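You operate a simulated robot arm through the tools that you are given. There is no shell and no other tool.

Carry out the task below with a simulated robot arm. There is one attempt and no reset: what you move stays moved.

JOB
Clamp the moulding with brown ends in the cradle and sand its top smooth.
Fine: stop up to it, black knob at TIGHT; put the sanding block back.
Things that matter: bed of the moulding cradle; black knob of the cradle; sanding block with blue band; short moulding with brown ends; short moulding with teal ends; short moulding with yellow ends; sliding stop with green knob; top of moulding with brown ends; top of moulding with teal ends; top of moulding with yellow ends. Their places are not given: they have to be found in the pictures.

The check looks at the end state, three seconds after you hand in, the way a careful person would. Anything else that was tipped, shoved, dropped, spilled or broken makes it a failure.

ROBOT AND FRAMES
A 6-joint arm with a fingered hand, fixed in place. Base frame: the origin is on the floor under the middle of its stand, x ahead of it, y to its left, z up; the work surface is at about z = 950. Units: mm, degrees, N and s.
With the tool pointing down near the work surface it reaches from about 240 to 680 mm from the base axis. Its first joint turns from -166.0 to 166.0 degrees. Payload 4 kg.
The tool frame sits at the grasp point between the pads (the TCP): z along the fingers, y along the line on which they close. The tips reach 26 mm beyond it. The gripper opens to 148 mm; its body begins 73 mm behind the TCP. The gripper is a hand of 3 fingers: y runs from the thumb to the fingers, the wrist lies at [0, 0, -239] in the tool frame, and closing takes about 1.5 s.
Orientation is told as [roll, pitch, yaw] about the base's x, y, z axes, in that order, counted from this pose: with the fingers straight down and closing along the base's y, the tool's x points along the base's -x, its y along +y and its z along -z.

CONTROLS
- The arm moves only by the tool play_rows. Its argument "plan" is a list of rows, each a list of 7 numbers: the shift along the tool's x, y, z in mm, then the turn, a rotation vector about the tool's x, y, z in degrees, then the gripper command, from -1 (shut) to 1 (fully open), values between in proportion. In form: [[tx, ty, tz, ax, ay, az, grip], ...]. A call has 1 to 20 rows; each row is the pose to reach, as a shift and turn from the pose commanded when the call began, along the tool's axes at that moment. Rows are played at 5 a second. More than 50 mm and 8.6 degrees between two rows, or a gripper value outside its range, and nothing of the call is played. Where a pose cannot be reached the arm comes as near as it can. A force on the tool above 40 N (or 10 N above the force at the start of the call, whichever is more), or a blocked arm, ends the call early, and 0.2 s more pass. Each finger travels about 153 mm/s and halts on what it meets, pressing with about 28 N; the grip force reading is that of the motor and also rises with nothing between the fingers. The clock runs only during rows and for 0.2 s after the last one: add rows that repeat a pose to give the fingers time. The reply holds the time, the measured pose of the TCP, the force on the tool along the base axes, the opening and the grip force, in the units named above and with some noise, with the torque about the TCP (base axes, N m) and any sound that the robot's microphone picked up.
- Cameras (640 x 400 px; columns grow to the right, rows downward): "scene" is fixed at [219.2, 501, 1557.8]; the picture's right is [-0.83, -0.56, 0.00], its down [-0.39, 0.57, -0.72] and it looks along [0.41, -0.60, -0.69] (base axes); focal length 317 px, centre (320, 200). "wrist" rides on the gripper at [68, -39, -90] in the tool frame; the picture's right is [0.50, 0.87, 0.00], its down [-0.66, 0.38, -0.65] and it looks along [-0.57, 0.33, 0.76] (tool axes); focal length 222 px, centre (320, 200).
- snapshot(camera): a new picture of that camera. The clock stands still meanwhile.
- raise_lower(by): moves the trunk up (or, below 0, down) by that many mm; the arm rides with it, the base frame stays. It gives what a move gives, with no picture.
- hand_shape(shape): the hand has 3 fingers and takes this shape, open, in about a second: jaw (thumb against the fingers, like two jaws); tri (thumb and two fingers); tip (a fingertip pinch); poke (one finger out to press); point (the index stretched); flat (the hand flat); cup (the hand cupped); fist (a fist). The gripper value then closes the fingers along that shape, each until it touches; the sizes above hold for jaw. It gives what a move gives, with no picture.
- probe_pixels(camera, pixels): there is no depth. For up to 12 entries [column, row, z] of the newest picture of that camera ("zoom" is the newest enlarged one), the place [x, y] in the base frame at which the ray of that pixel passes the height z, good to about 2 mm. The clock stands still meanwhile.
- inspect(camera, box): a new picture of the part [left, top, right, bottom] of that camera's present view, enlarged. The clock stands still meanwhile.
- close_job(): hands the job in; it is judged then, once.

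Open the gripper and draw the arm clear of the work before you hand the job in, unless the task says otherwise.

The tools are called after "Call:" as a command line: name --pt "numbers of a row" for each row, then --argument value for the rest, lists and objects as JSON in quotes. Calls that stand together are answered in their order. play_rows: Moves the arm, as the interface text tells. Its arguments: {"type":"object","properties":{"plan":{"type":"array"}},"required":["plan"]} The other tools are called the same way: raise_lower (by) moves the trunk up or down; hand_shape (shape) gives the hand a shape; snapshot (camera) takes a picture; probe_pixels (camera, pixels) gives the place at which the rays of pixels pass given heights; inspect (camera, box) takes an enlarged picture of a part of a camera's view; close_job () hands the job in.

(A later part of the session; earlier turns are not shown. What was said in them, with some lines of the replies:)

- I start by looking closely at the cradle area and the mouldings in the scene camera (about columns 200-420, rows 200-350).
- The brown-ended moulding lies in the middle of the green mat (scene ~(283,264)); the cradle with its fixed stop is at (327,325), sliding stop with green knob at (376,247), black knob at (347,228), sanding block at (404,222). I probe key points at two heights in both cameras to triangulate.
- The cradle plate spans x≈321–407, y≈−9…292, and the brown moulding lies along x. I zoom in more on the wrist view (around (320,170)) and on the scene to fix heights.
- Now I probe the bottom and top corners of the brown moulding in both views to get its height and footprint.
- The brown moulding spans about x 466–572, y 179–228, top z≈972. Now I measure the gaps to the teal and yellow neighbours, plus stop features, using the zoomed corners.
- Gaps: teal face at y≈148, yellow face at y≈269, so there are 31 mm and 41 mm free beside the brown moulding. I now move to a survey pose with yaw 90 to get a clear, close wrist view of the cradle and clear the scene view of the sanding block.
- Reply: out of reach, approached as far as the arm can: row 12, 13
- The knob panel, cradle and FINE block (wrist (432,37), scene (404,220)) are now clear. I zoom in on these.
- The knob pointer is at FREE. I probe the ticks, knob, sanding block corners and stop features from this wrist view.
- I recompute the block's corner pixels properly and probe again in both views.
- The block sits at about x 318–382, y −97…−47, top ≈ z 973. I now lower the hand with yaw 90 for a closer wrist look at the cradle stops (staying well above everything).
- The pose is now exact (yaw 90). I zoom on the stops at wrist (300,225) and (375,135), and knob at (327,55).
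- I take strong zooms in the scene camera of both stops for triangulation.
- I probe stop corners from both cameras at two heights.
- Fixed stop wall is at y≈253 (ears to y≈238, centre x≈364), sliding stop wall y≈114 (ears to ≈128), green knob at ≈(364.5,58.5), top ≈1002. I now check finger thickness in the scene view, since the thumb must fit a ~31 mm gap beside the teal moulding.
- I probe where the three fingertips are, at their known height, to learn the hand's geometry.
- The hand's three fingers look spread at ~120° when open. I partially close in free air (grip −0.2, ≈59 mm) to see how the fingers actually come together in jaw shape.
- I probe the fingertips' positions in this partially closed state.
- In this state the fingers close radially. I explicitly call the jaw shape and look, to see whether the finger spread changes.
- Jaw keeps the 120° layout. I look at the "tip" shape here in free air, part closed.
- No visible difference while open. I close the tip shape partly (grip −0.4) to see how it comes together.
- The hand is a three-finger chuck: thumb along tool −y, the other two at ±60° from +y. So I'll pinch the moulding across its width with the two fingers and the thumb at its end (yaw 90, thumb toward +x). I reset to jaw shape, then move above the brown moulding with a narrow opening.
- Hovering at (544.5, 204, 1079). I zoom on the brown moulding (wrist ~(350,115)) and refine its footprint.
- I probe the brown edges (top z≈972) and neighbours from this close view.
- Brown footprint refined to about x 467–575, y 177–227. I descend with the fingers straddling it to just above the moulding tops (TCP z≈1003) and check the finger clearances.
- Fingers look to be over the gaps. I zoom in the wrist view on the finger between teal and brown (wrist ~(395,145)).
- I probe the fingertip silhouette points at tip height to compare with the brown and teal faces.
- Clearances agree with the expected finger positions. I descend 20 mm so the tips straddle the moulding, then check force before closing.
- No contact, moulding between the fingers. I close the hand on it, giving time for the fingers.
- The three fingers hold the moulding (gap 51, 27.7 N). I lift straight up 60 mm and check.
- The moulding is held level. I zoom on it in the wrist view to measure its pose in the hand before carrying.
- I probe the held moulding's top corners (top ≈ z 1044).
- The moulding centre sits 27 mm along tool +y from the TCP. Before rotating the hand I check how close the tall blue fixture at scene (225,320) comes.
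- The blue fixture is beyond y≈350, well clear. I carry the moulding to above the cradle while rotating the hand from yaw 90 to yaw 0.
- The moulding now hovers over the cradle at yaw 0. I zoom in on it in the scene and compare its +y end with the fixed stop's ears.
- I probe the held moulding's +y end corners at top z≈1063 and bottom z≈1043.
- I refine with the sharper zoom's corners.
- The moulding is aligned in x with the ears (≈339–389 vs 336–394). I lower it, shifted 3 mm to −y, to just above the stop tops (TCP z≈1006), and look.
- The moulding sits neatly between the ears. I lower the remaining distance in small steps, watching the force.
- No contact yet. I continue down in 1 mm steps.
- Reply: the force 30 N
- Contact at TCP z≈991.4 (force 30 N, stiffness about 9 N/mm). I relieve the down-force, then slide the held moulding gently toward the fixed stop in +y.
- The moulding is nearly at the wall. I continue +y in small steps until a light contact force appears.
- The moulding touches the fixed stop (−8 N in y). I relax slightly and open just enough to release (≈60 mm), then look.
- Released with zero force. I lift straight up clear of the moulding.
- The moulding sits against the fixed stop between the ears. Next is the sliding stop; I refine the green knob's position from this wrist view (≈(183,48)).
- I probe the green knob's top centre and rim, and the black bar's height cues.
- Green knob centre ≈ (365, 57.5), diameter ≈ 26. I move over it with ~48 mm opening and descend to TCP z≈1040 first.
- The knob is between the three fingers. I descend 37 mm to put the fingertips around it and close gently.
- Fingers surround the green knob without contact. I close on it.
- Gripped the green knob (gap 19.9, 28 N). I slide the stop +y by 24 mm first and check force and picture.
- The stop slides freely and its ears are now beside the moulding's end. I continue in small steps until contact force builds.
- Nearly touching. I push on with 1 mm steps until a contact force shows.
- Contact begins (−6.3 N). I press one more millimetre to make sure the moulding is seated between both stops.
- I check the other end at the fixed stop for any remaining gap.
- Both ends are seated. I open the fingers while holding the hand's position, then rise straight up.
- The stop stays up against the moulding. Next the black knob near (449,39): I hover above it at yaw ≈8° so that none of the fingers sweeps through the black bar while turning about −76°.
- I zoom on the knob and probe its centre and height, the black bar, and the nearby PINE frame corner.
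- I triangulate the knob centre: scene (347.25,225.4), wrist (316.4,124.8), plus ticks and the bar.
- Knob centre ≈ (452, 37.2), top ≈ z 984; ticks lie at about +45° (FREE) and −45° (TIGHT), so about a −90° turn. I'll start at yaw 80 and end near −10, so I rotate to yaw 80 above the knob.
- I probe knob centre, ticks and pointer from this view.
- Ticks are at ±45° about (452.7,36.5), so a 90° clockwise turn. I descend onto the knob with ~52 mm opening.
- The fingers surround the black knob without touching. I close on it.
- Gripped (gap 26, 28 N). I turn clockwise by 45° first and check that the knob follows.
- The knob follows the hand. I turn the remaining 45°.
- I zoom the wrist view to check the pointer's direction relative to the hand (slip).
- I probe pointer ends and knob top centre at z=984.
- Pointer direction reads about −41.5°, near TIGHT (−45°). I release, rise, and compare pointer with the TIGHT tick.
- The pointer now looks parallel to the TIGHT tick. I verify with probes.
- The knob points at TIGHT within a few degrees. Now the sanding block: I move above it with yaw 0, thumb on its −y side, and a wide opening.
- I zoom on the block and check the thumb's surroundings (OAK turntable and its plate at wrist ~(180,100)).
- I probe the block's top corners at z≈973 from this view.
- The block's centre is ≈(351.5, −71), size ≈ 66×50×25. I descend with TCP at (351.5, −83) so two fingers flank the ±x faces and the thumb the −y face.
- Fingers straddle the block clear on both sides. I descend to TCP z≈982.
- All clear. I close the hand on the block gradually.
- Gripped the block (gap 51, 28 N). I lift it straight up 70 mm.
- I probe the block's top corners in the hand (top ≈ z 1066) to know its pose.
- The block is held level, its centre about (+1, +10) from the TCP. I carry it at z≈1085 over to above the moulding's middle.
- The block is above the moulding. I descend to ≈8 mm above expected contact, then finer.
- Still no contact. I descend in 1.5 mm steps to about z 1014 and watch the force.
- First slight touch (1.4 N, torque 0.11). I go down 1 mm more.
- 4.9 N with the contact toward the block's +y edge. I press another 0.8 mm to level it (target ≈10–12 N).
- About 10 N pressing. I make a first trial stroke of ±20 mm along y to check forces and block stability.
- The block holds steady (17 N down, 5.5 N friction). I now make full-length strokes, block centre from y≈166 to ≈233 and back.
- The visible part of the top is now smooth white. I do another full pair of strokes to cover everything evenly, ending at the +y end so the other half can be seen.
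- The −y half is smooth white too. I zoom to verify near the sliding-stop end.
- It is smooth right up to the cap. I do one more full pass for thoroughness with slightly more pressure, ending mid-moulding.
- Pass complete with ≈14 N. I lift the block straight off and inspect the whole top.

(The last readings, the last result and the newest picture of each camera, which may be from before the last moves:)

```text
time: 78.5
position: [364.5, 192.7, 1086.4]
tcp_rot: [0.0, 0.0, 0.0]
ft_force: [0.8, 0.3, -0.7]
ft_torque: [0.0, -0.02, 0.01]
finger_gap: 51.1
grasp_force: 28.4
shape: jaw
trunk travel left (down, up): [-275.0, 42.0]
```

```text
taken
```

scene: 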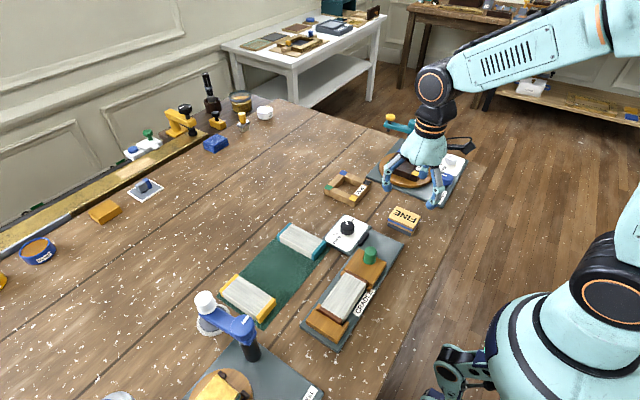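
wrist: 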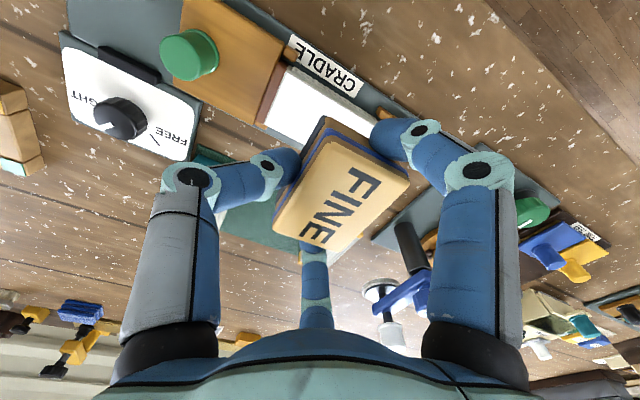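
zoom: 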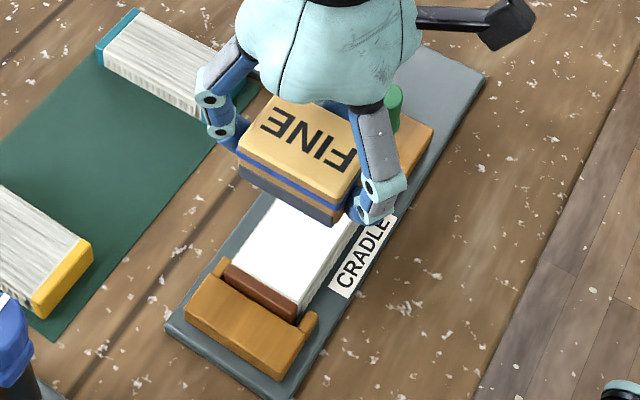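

The whole top is smooth. I carry the block back over its original spot (block centre ≈(351.5, −71)).

Call:
play_rows --pt "1 -20 0 0 0 0 -1" --pt "3 -55 0 0 0 0 -1" --pt "5 -90 0 0 0 0 -1" --pt "7 -125 0 0 0 0 -1" --pt "9 -160 0 0 0 0 -1" --pt "11 -195 0 0 0 0 -1" --pt "13 -230 0 0 0 0 -1" --pt "13.5 -258 0 0 0 0 -1" --pt "13.5 -273.5 0 0 0 0 -1" --pt "13.5 -273.5 0 0 0 0 -1"

Call:
snapshot --camera "wrist"

Call:
inspect --camera "wrist" --box '[240, 90, 440, 260]'

Call:
inspect --camera "scene" --box '[290, 220, 410, 350]'

```text
time: 80.7
position: [351.0, -81.8, 1086.9]
tcp_rot: [0.0, -0.1, 0.1]
ft_force: [-0.6, 0.0, -0.6]
ft_torque: [-0.02, 0.02, -0.03]
finger_gap: 51.3
grasp_force: 27.6
shape: jaw
trunk travel left (down, up): [-275.0, 42.0]
```

```text
taken
```

wrist: 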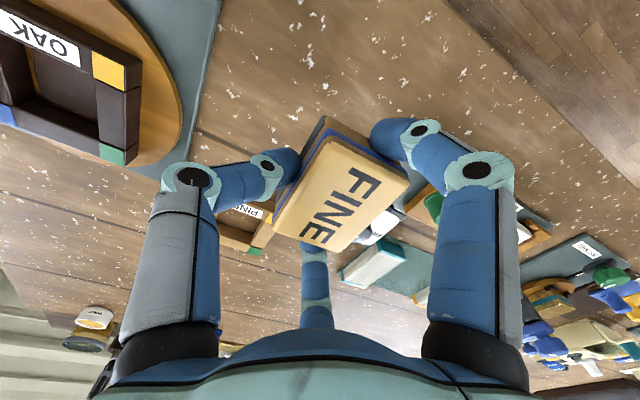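

```text
2.35 times, centred on (340, 175) of wrist
```

zoom: 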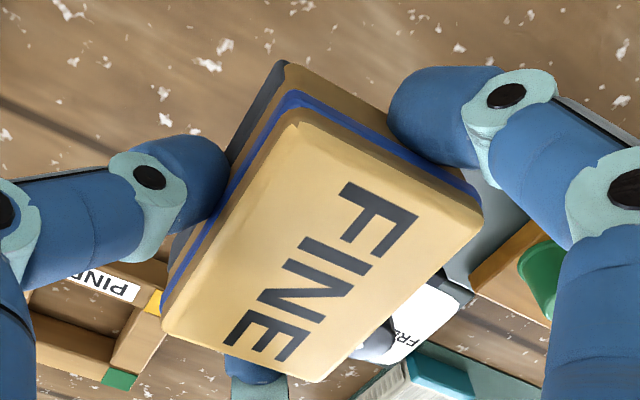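

```text
3.08 times, centred on (350, 285) of scene
```

zoom: 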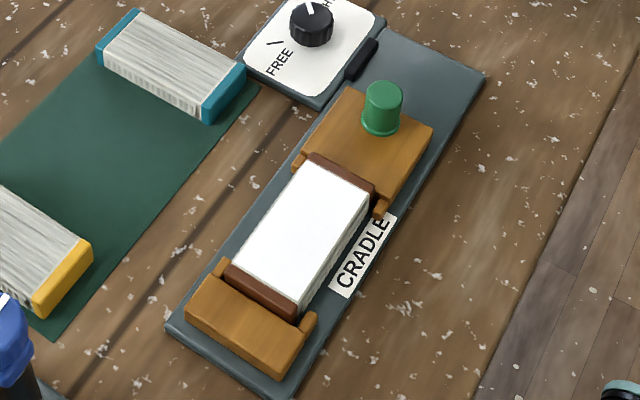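

The cradle end state looks right: smooth white top, stop against it, knob at TIGHT. I probe the held block's corners to place it accurately.

Call:
probe_pixels --camera "wrist" --pixels '[[330, 141.5, 1081], [407.5, 178.5, 1081], [339.4, 252, 1081], [273, 229.5, 1081]]'

Call:
inspect --camera "scene" --box '[360, 130, 450, 220]'

```text
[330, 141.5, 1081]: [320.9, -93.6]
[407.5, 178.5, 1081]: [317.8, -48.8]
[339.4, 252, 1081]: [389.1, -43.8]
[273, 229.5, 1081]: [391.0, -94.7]
```

```text
4.44 times, centred on (405, 175) of scene
```

zoom: 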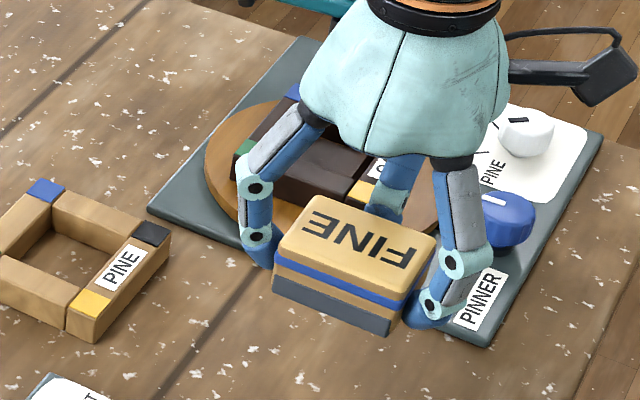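

Block centre reads ≈(354, −70); I shift −1.5 mm in x, −1 mm in y and descend to ≈8 mm above the table contact.

Call:
play_rows --pt "1 -0.5 20 0 0 0 -1" --pt "1.5 -1 40 0 0 0 -1" --pt "1.5 -1 60 0 0 0 -1" --pt "1.5 -1 78 0 0 0 -1" --pt "1.5 -1 90 0 0 0 -1" --pt "1.5 -1 97 0 0 0 -1" --pt "1.5 -1 97 0 0 0 -1"

Call:
inspect --camera "scene" --box '[360, 160, 450, 250]'

```text
time: 82.3
position: [349.9, -81.5, 989.7]
tcp_rot: [0.1, 0.0, 0.0]
ft_force: [-0.1, -0.1, -1.2]
ft_torque: [0.0, 0.02, -0.02]
finger_gap: 51.0
grasp_force: 27.8
shape: jaw
trunk travel left (down, up): [-275.0, 42.0]
```

```text
4.44 times, centred on (405, 205) of scene
```

zoom: 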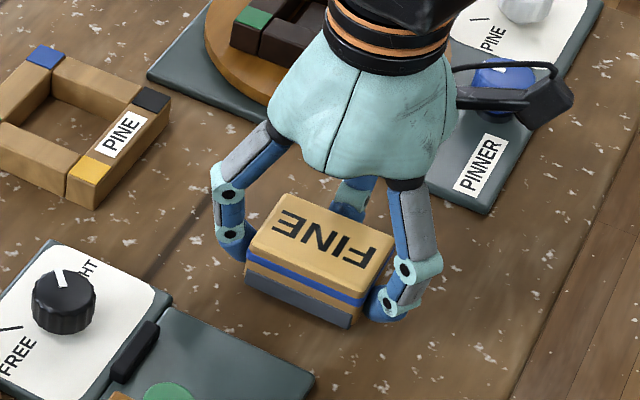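

I lower the last millimetres in small steps until light contact.

Call:
play_rows --pt "0 0 2 0 0 0 -1" --pt "0 0 4 0 0 0 -1" --pt "0 0 5.5 0 0 0 -1" --pt "0 0 6.5 0 0 0 -1" --pt "0 0 6.5 0 0 0 -1"

```text
time: 83.5
position: [349.6, -81.0, 983.1]
tcp_rot: [0.1, 0.0, 0.0]
ft_force: [0.6, -0.2, -0.6]
ft_torque: [-0.01, 0.0, -0.02]
finger_gap: 50.6
grasp_force: 27.6
shape: jaw
trunk travel left (down, up): [-275.0, 42.0]
```

No contact yet at z 983; I go on in 0.8 mm steps.

Call:
play_rows --pt "0 0 0.8 0 0 0 -1" --pt "0 0 1.5 0 0 0 -1" --pt "0 0 1.5 0 0 0 -1"

```text
time: 84.3
position: [349.5, -81.8, 982.3]
tcp_rot: [0.0, 0.1, 0.0]
ft_force: [-1.0, 0.2, -0.3]
ft_torque: [0.04, 0.02, 0.02]
finger_gap: 50.8
grasp_force: 28.2
shape: jaw
trunk travel left (down, up): [-275.0, 42.0]
```

Call:
play_rows --pt "0 0 0.7 0 0 0 -1" --pt "0 0 1.3 0 0 0 -1" --pt "0 0 1.3 0 0 0 -1"

```text
time: 85.1
position: [348.9, -82.4, 980.5]
tcp_rot: [0.0, 0.1, 0.0]
ft_force: [-0.8, 0.8, 0.1]
ft_torque: [0.02, -0.04, 0.02]
finger_gap: 50.6
grasp_force: 27.9
shape: jaw
trunk travel left (down, up): [-275.0, 42.0]
```

Still no contact at z≈980.5 (block rode up slightly in the hand while sanding). I check the picture before going lower.

Call:
inspect --camera "scene" --box '[375, 195, 435, 245]'

Call:
snapshot --camera "wrist"

```text
8.00 times, centred on (405, 220) of scene
```

zoom: 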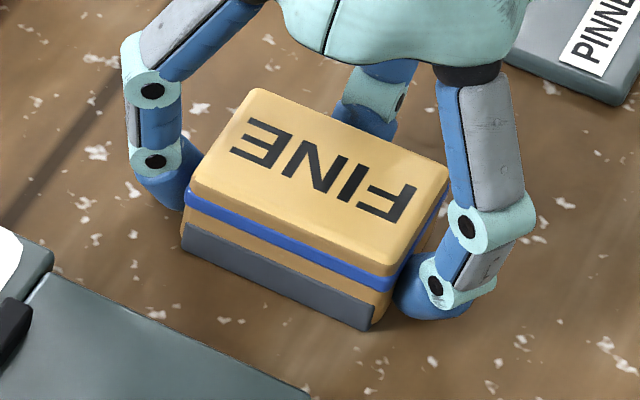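

```text
taken
```

wrist: 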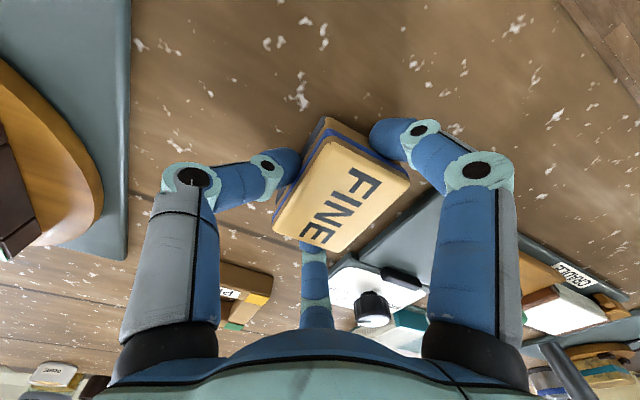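

The block's bottom corners at scene (387.9,226.5) and (411.3,236.3) nearly match the original (387.5,226.1) and (410.5,236.1). I lower in 0.6 mm steps until touch.

Call:
play_rows --pt "0 0 0.6 0 0 0 -1" --pt "0 0 1.2 0 0 0 -1" --pt "0 0 1.2 0 0 0 -1"

```text
time: 85.9
position: [349.0, -82.5, 980.2]
tcp_rot: [0.1, -0.1, 0.0]
ft_force: [1.0, -0.8, 10.4]
ft_torque: [0.2, 0.02, 0.02]
finger_gap: 51.0
grasp_force: 27.6
shape: jaw
trunk travel left (down, up): [-275.0, 42.0]
```

Touchdown (10 N). I relieve the pressure and open the fingers.

Call:
play_rows --pt "0 0 -0.8 0 0 0 -1" --pt "0 0 -0.8 0 0 0 -0.2" --pt "0 0 -0.8 0 0 0 0" --pt "0 0 -0.8 0 0 0 0.2" --pt "0 0 -0.8 0 0 0 0.35" --pt "0 0 -0.8 0 0 0 0.35" --pt "0 0 -0.8 0 0 0 0.35"

Call:
inspect --camera "scene" --box '[375, 195, 435, 245]'

Call:
snapshot --camera "wrist"

```text
time: 87.5
position: [349.5, -81.6, 980.3]
tcp_rot: [0.1, 0.0, 0.0]
ft_force: [0.0, -0.1, -0.3]
ft_torque: [0.0, 0.0, 0.01]
finger_gap: 99.5
grasp_force: 0.1
shape: jaw
trunk travel left (down, up): [-275.0, 42.0]
```

```text
8.00 times, centred on (405, 220) of scene
```

zoom: 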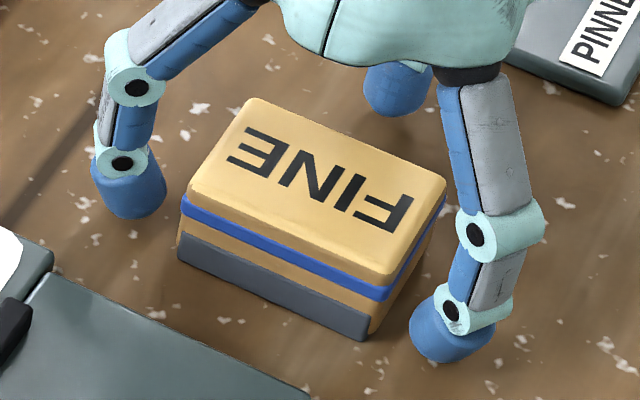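

```text
taken
```

wrist: 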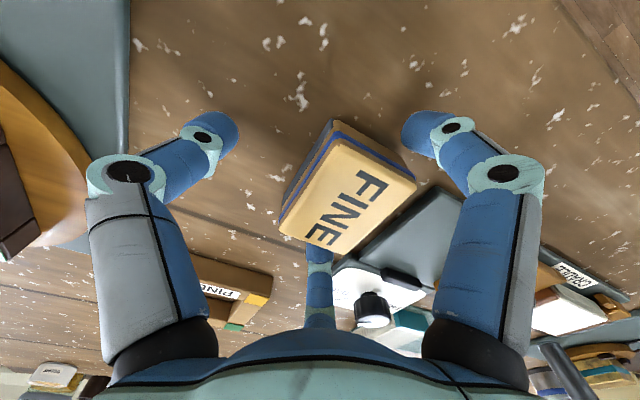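

The block is released and flat on the table. I raise the hand straight up and measure its final place.

Call:
play_rows --pt "0 0 -5 0 0 0 0.4" --pt "0 0 -15 0 0 0 0.4" --pt "0 0 -35 0 0 0 0.4" --pt "0 0 -60 0 0 0 0.4" --pt "0 0 -90 0 0 0 0.5" --pt "0 0 -120 0 0 0 0.5" --pt "0 0 -120 0 0 0 0.5"

Call:
inspect --camera "scene" --box '[370, 190, 440, 250]'

Call:
snapshot --camera "wrist"

```text
time: 89.1
position: [349.4, -82.5, 1099.0]
tcp_rot: [0.0, 0.0, -0.1]
ft_force: [-0.3, 0.0, 0.5]
ft_torque: [-0.02, 0.0, 0.0]
finger_gap: 110.7
grasp_force: 0.0
shape: jaw
trunk travel left (down, up): [-275.0, 42.0]
```

```text
6.67 times, centred on (405, 220) of scene
```

zoom: 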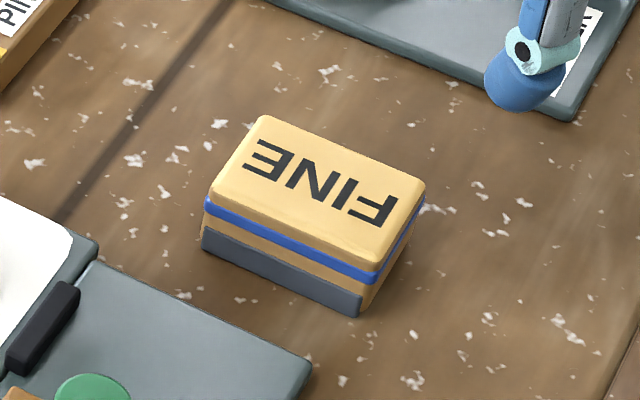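

```text
taken
```

wrist: 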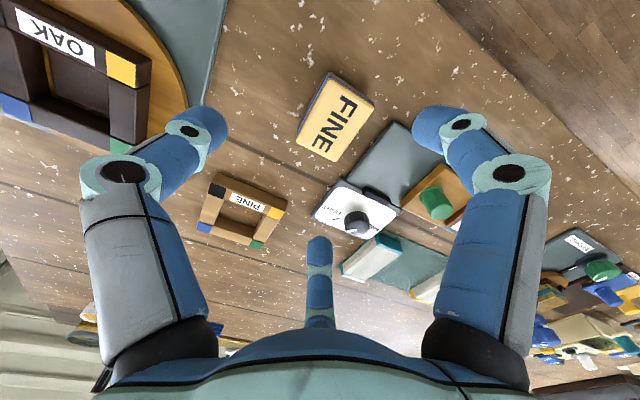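

The block is within ~3 mm of its original place with the same orientation. I raise the arm clear toward its start pose and then do a final check of the cradle.

Call:
play_rows --pt "0 0 -30 0 0 0 0.7" --pt "0 10 -60 0 0 0 1" --pt "0 30 -90 0 0 0 1" --pt "0 50 -115 0 0 0 1" --pt "0 70 -135 0 0 0 1" --pt "0 70 -135 0 0 0 1"

Call:
snapshot --camera "scene"

Call:
inspect --camera "scene" --box '[220, 200, 420, 350]'

Call:
inspect --camera "scene" --box '[320, 205, 400, 285]'

Call:
inspect --camera "scene" --box '[300, 255, 380, 345]'

```text
time: 90.5
position: [348.9, -12.1, 1234.7]
tcp_rot: [0.0, 0.0, -0.1]
ft_force: [0.0, 0.7, -0.8]
ft_torque: [0.01, -0.02, -0.01]
finger_gap: 148.0
grasp_force: 0.0
shape: jaw
trunk travel left (down, up): [-275.0, 42.0]
```

```text
taken
```

scene: 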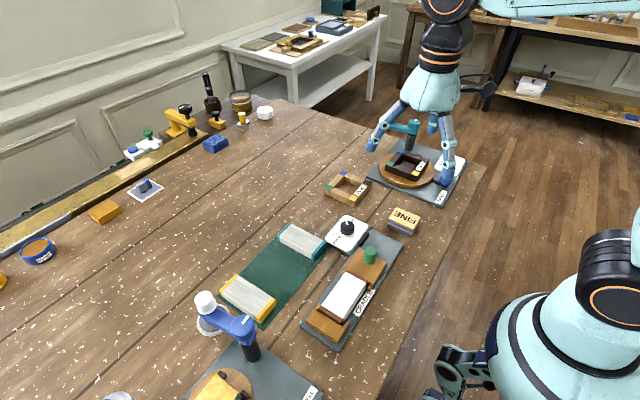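

```text
2.67 times, centred on (320, 275) of scene
```

zoom: 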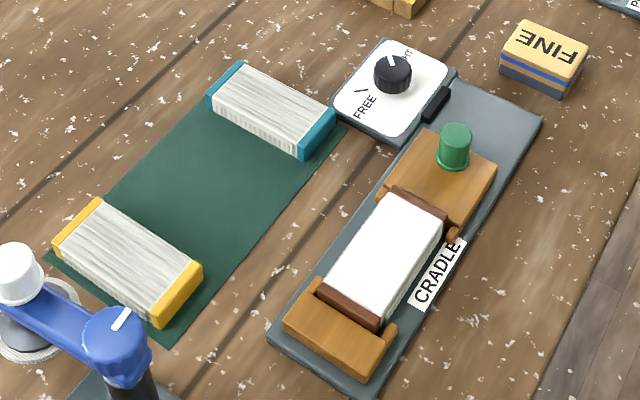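

```text
5.00 times, centred on (360, 245) of scene
```

zoom: 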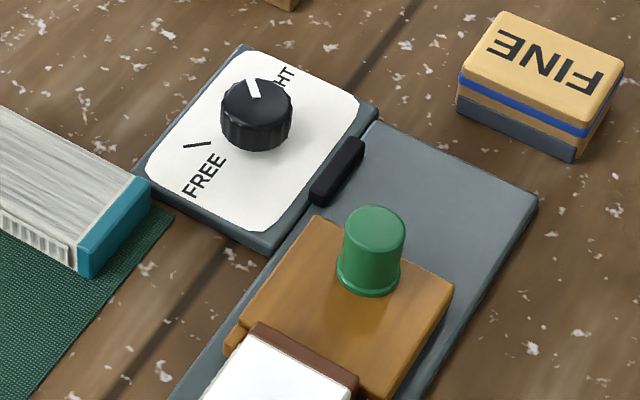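

```text
4.44 times, centred on (340, 300) of scene
```

zoom: 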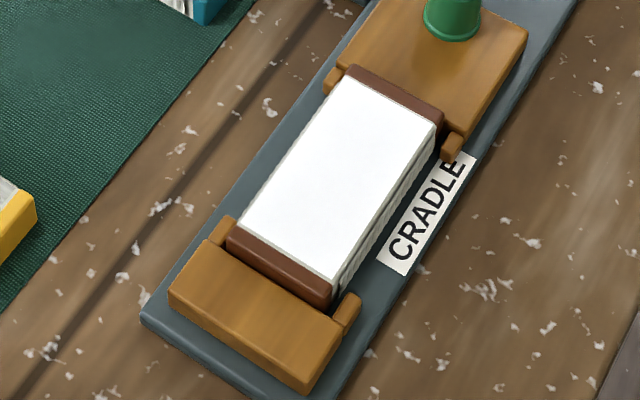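

Everything looks right from the scene. I take one last wrist-camera look at the moulding/stop joint and the knob before handing in.

Call:
snapshot --camera "wrist"

Call:
inspect --camera "wrist" --box '[330, 100, 480, 230]'

```text
taken
```

wrist: 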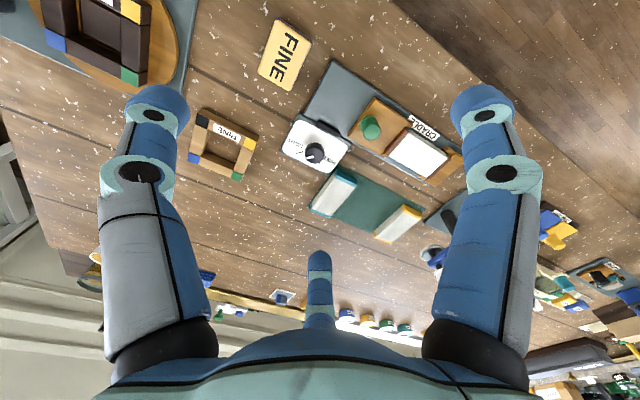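

```text
3.08 times, centred on (405, 165) of wrist
```

zoom: 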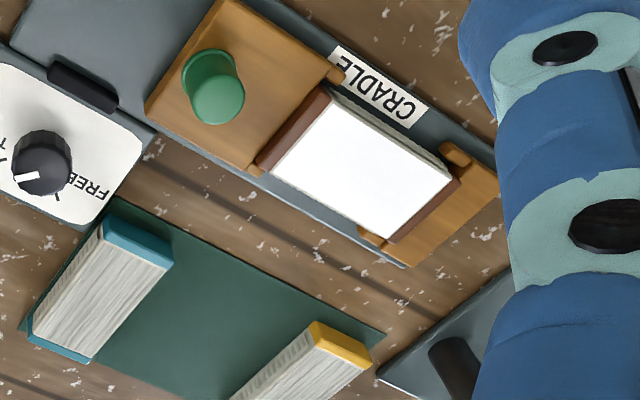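

The moulding is tight between both stops with a smooth top. The knob points at TIGHT, the FINE block is back, the teal and yellow mouldings are untouched, and the hand is open and high above the work. I hand the job in.

Call:
close_job

```text
The job is handed in.
```

The brown-ended moulding is clamped in the cradle and its top is sanded smooth. I have handed the job in, but the check's result has not come back.

- **Clamping:** The moulding sits between the two stops, with the sliding stop pushed up against it. The black knob points at TIGHT to within a few degrees.
- **Sanding:** In the final pictures the whole top is smooth and white from end cap to end cap.
- **Sanding block:** It is back about 3 mm from where it started, in the same orientation. It shifted slightly when the fingers opened.
- **Everything else:** The teal and yellow mouldings were not touched, and I saw nothing else moved. The hand is open and well above the work.
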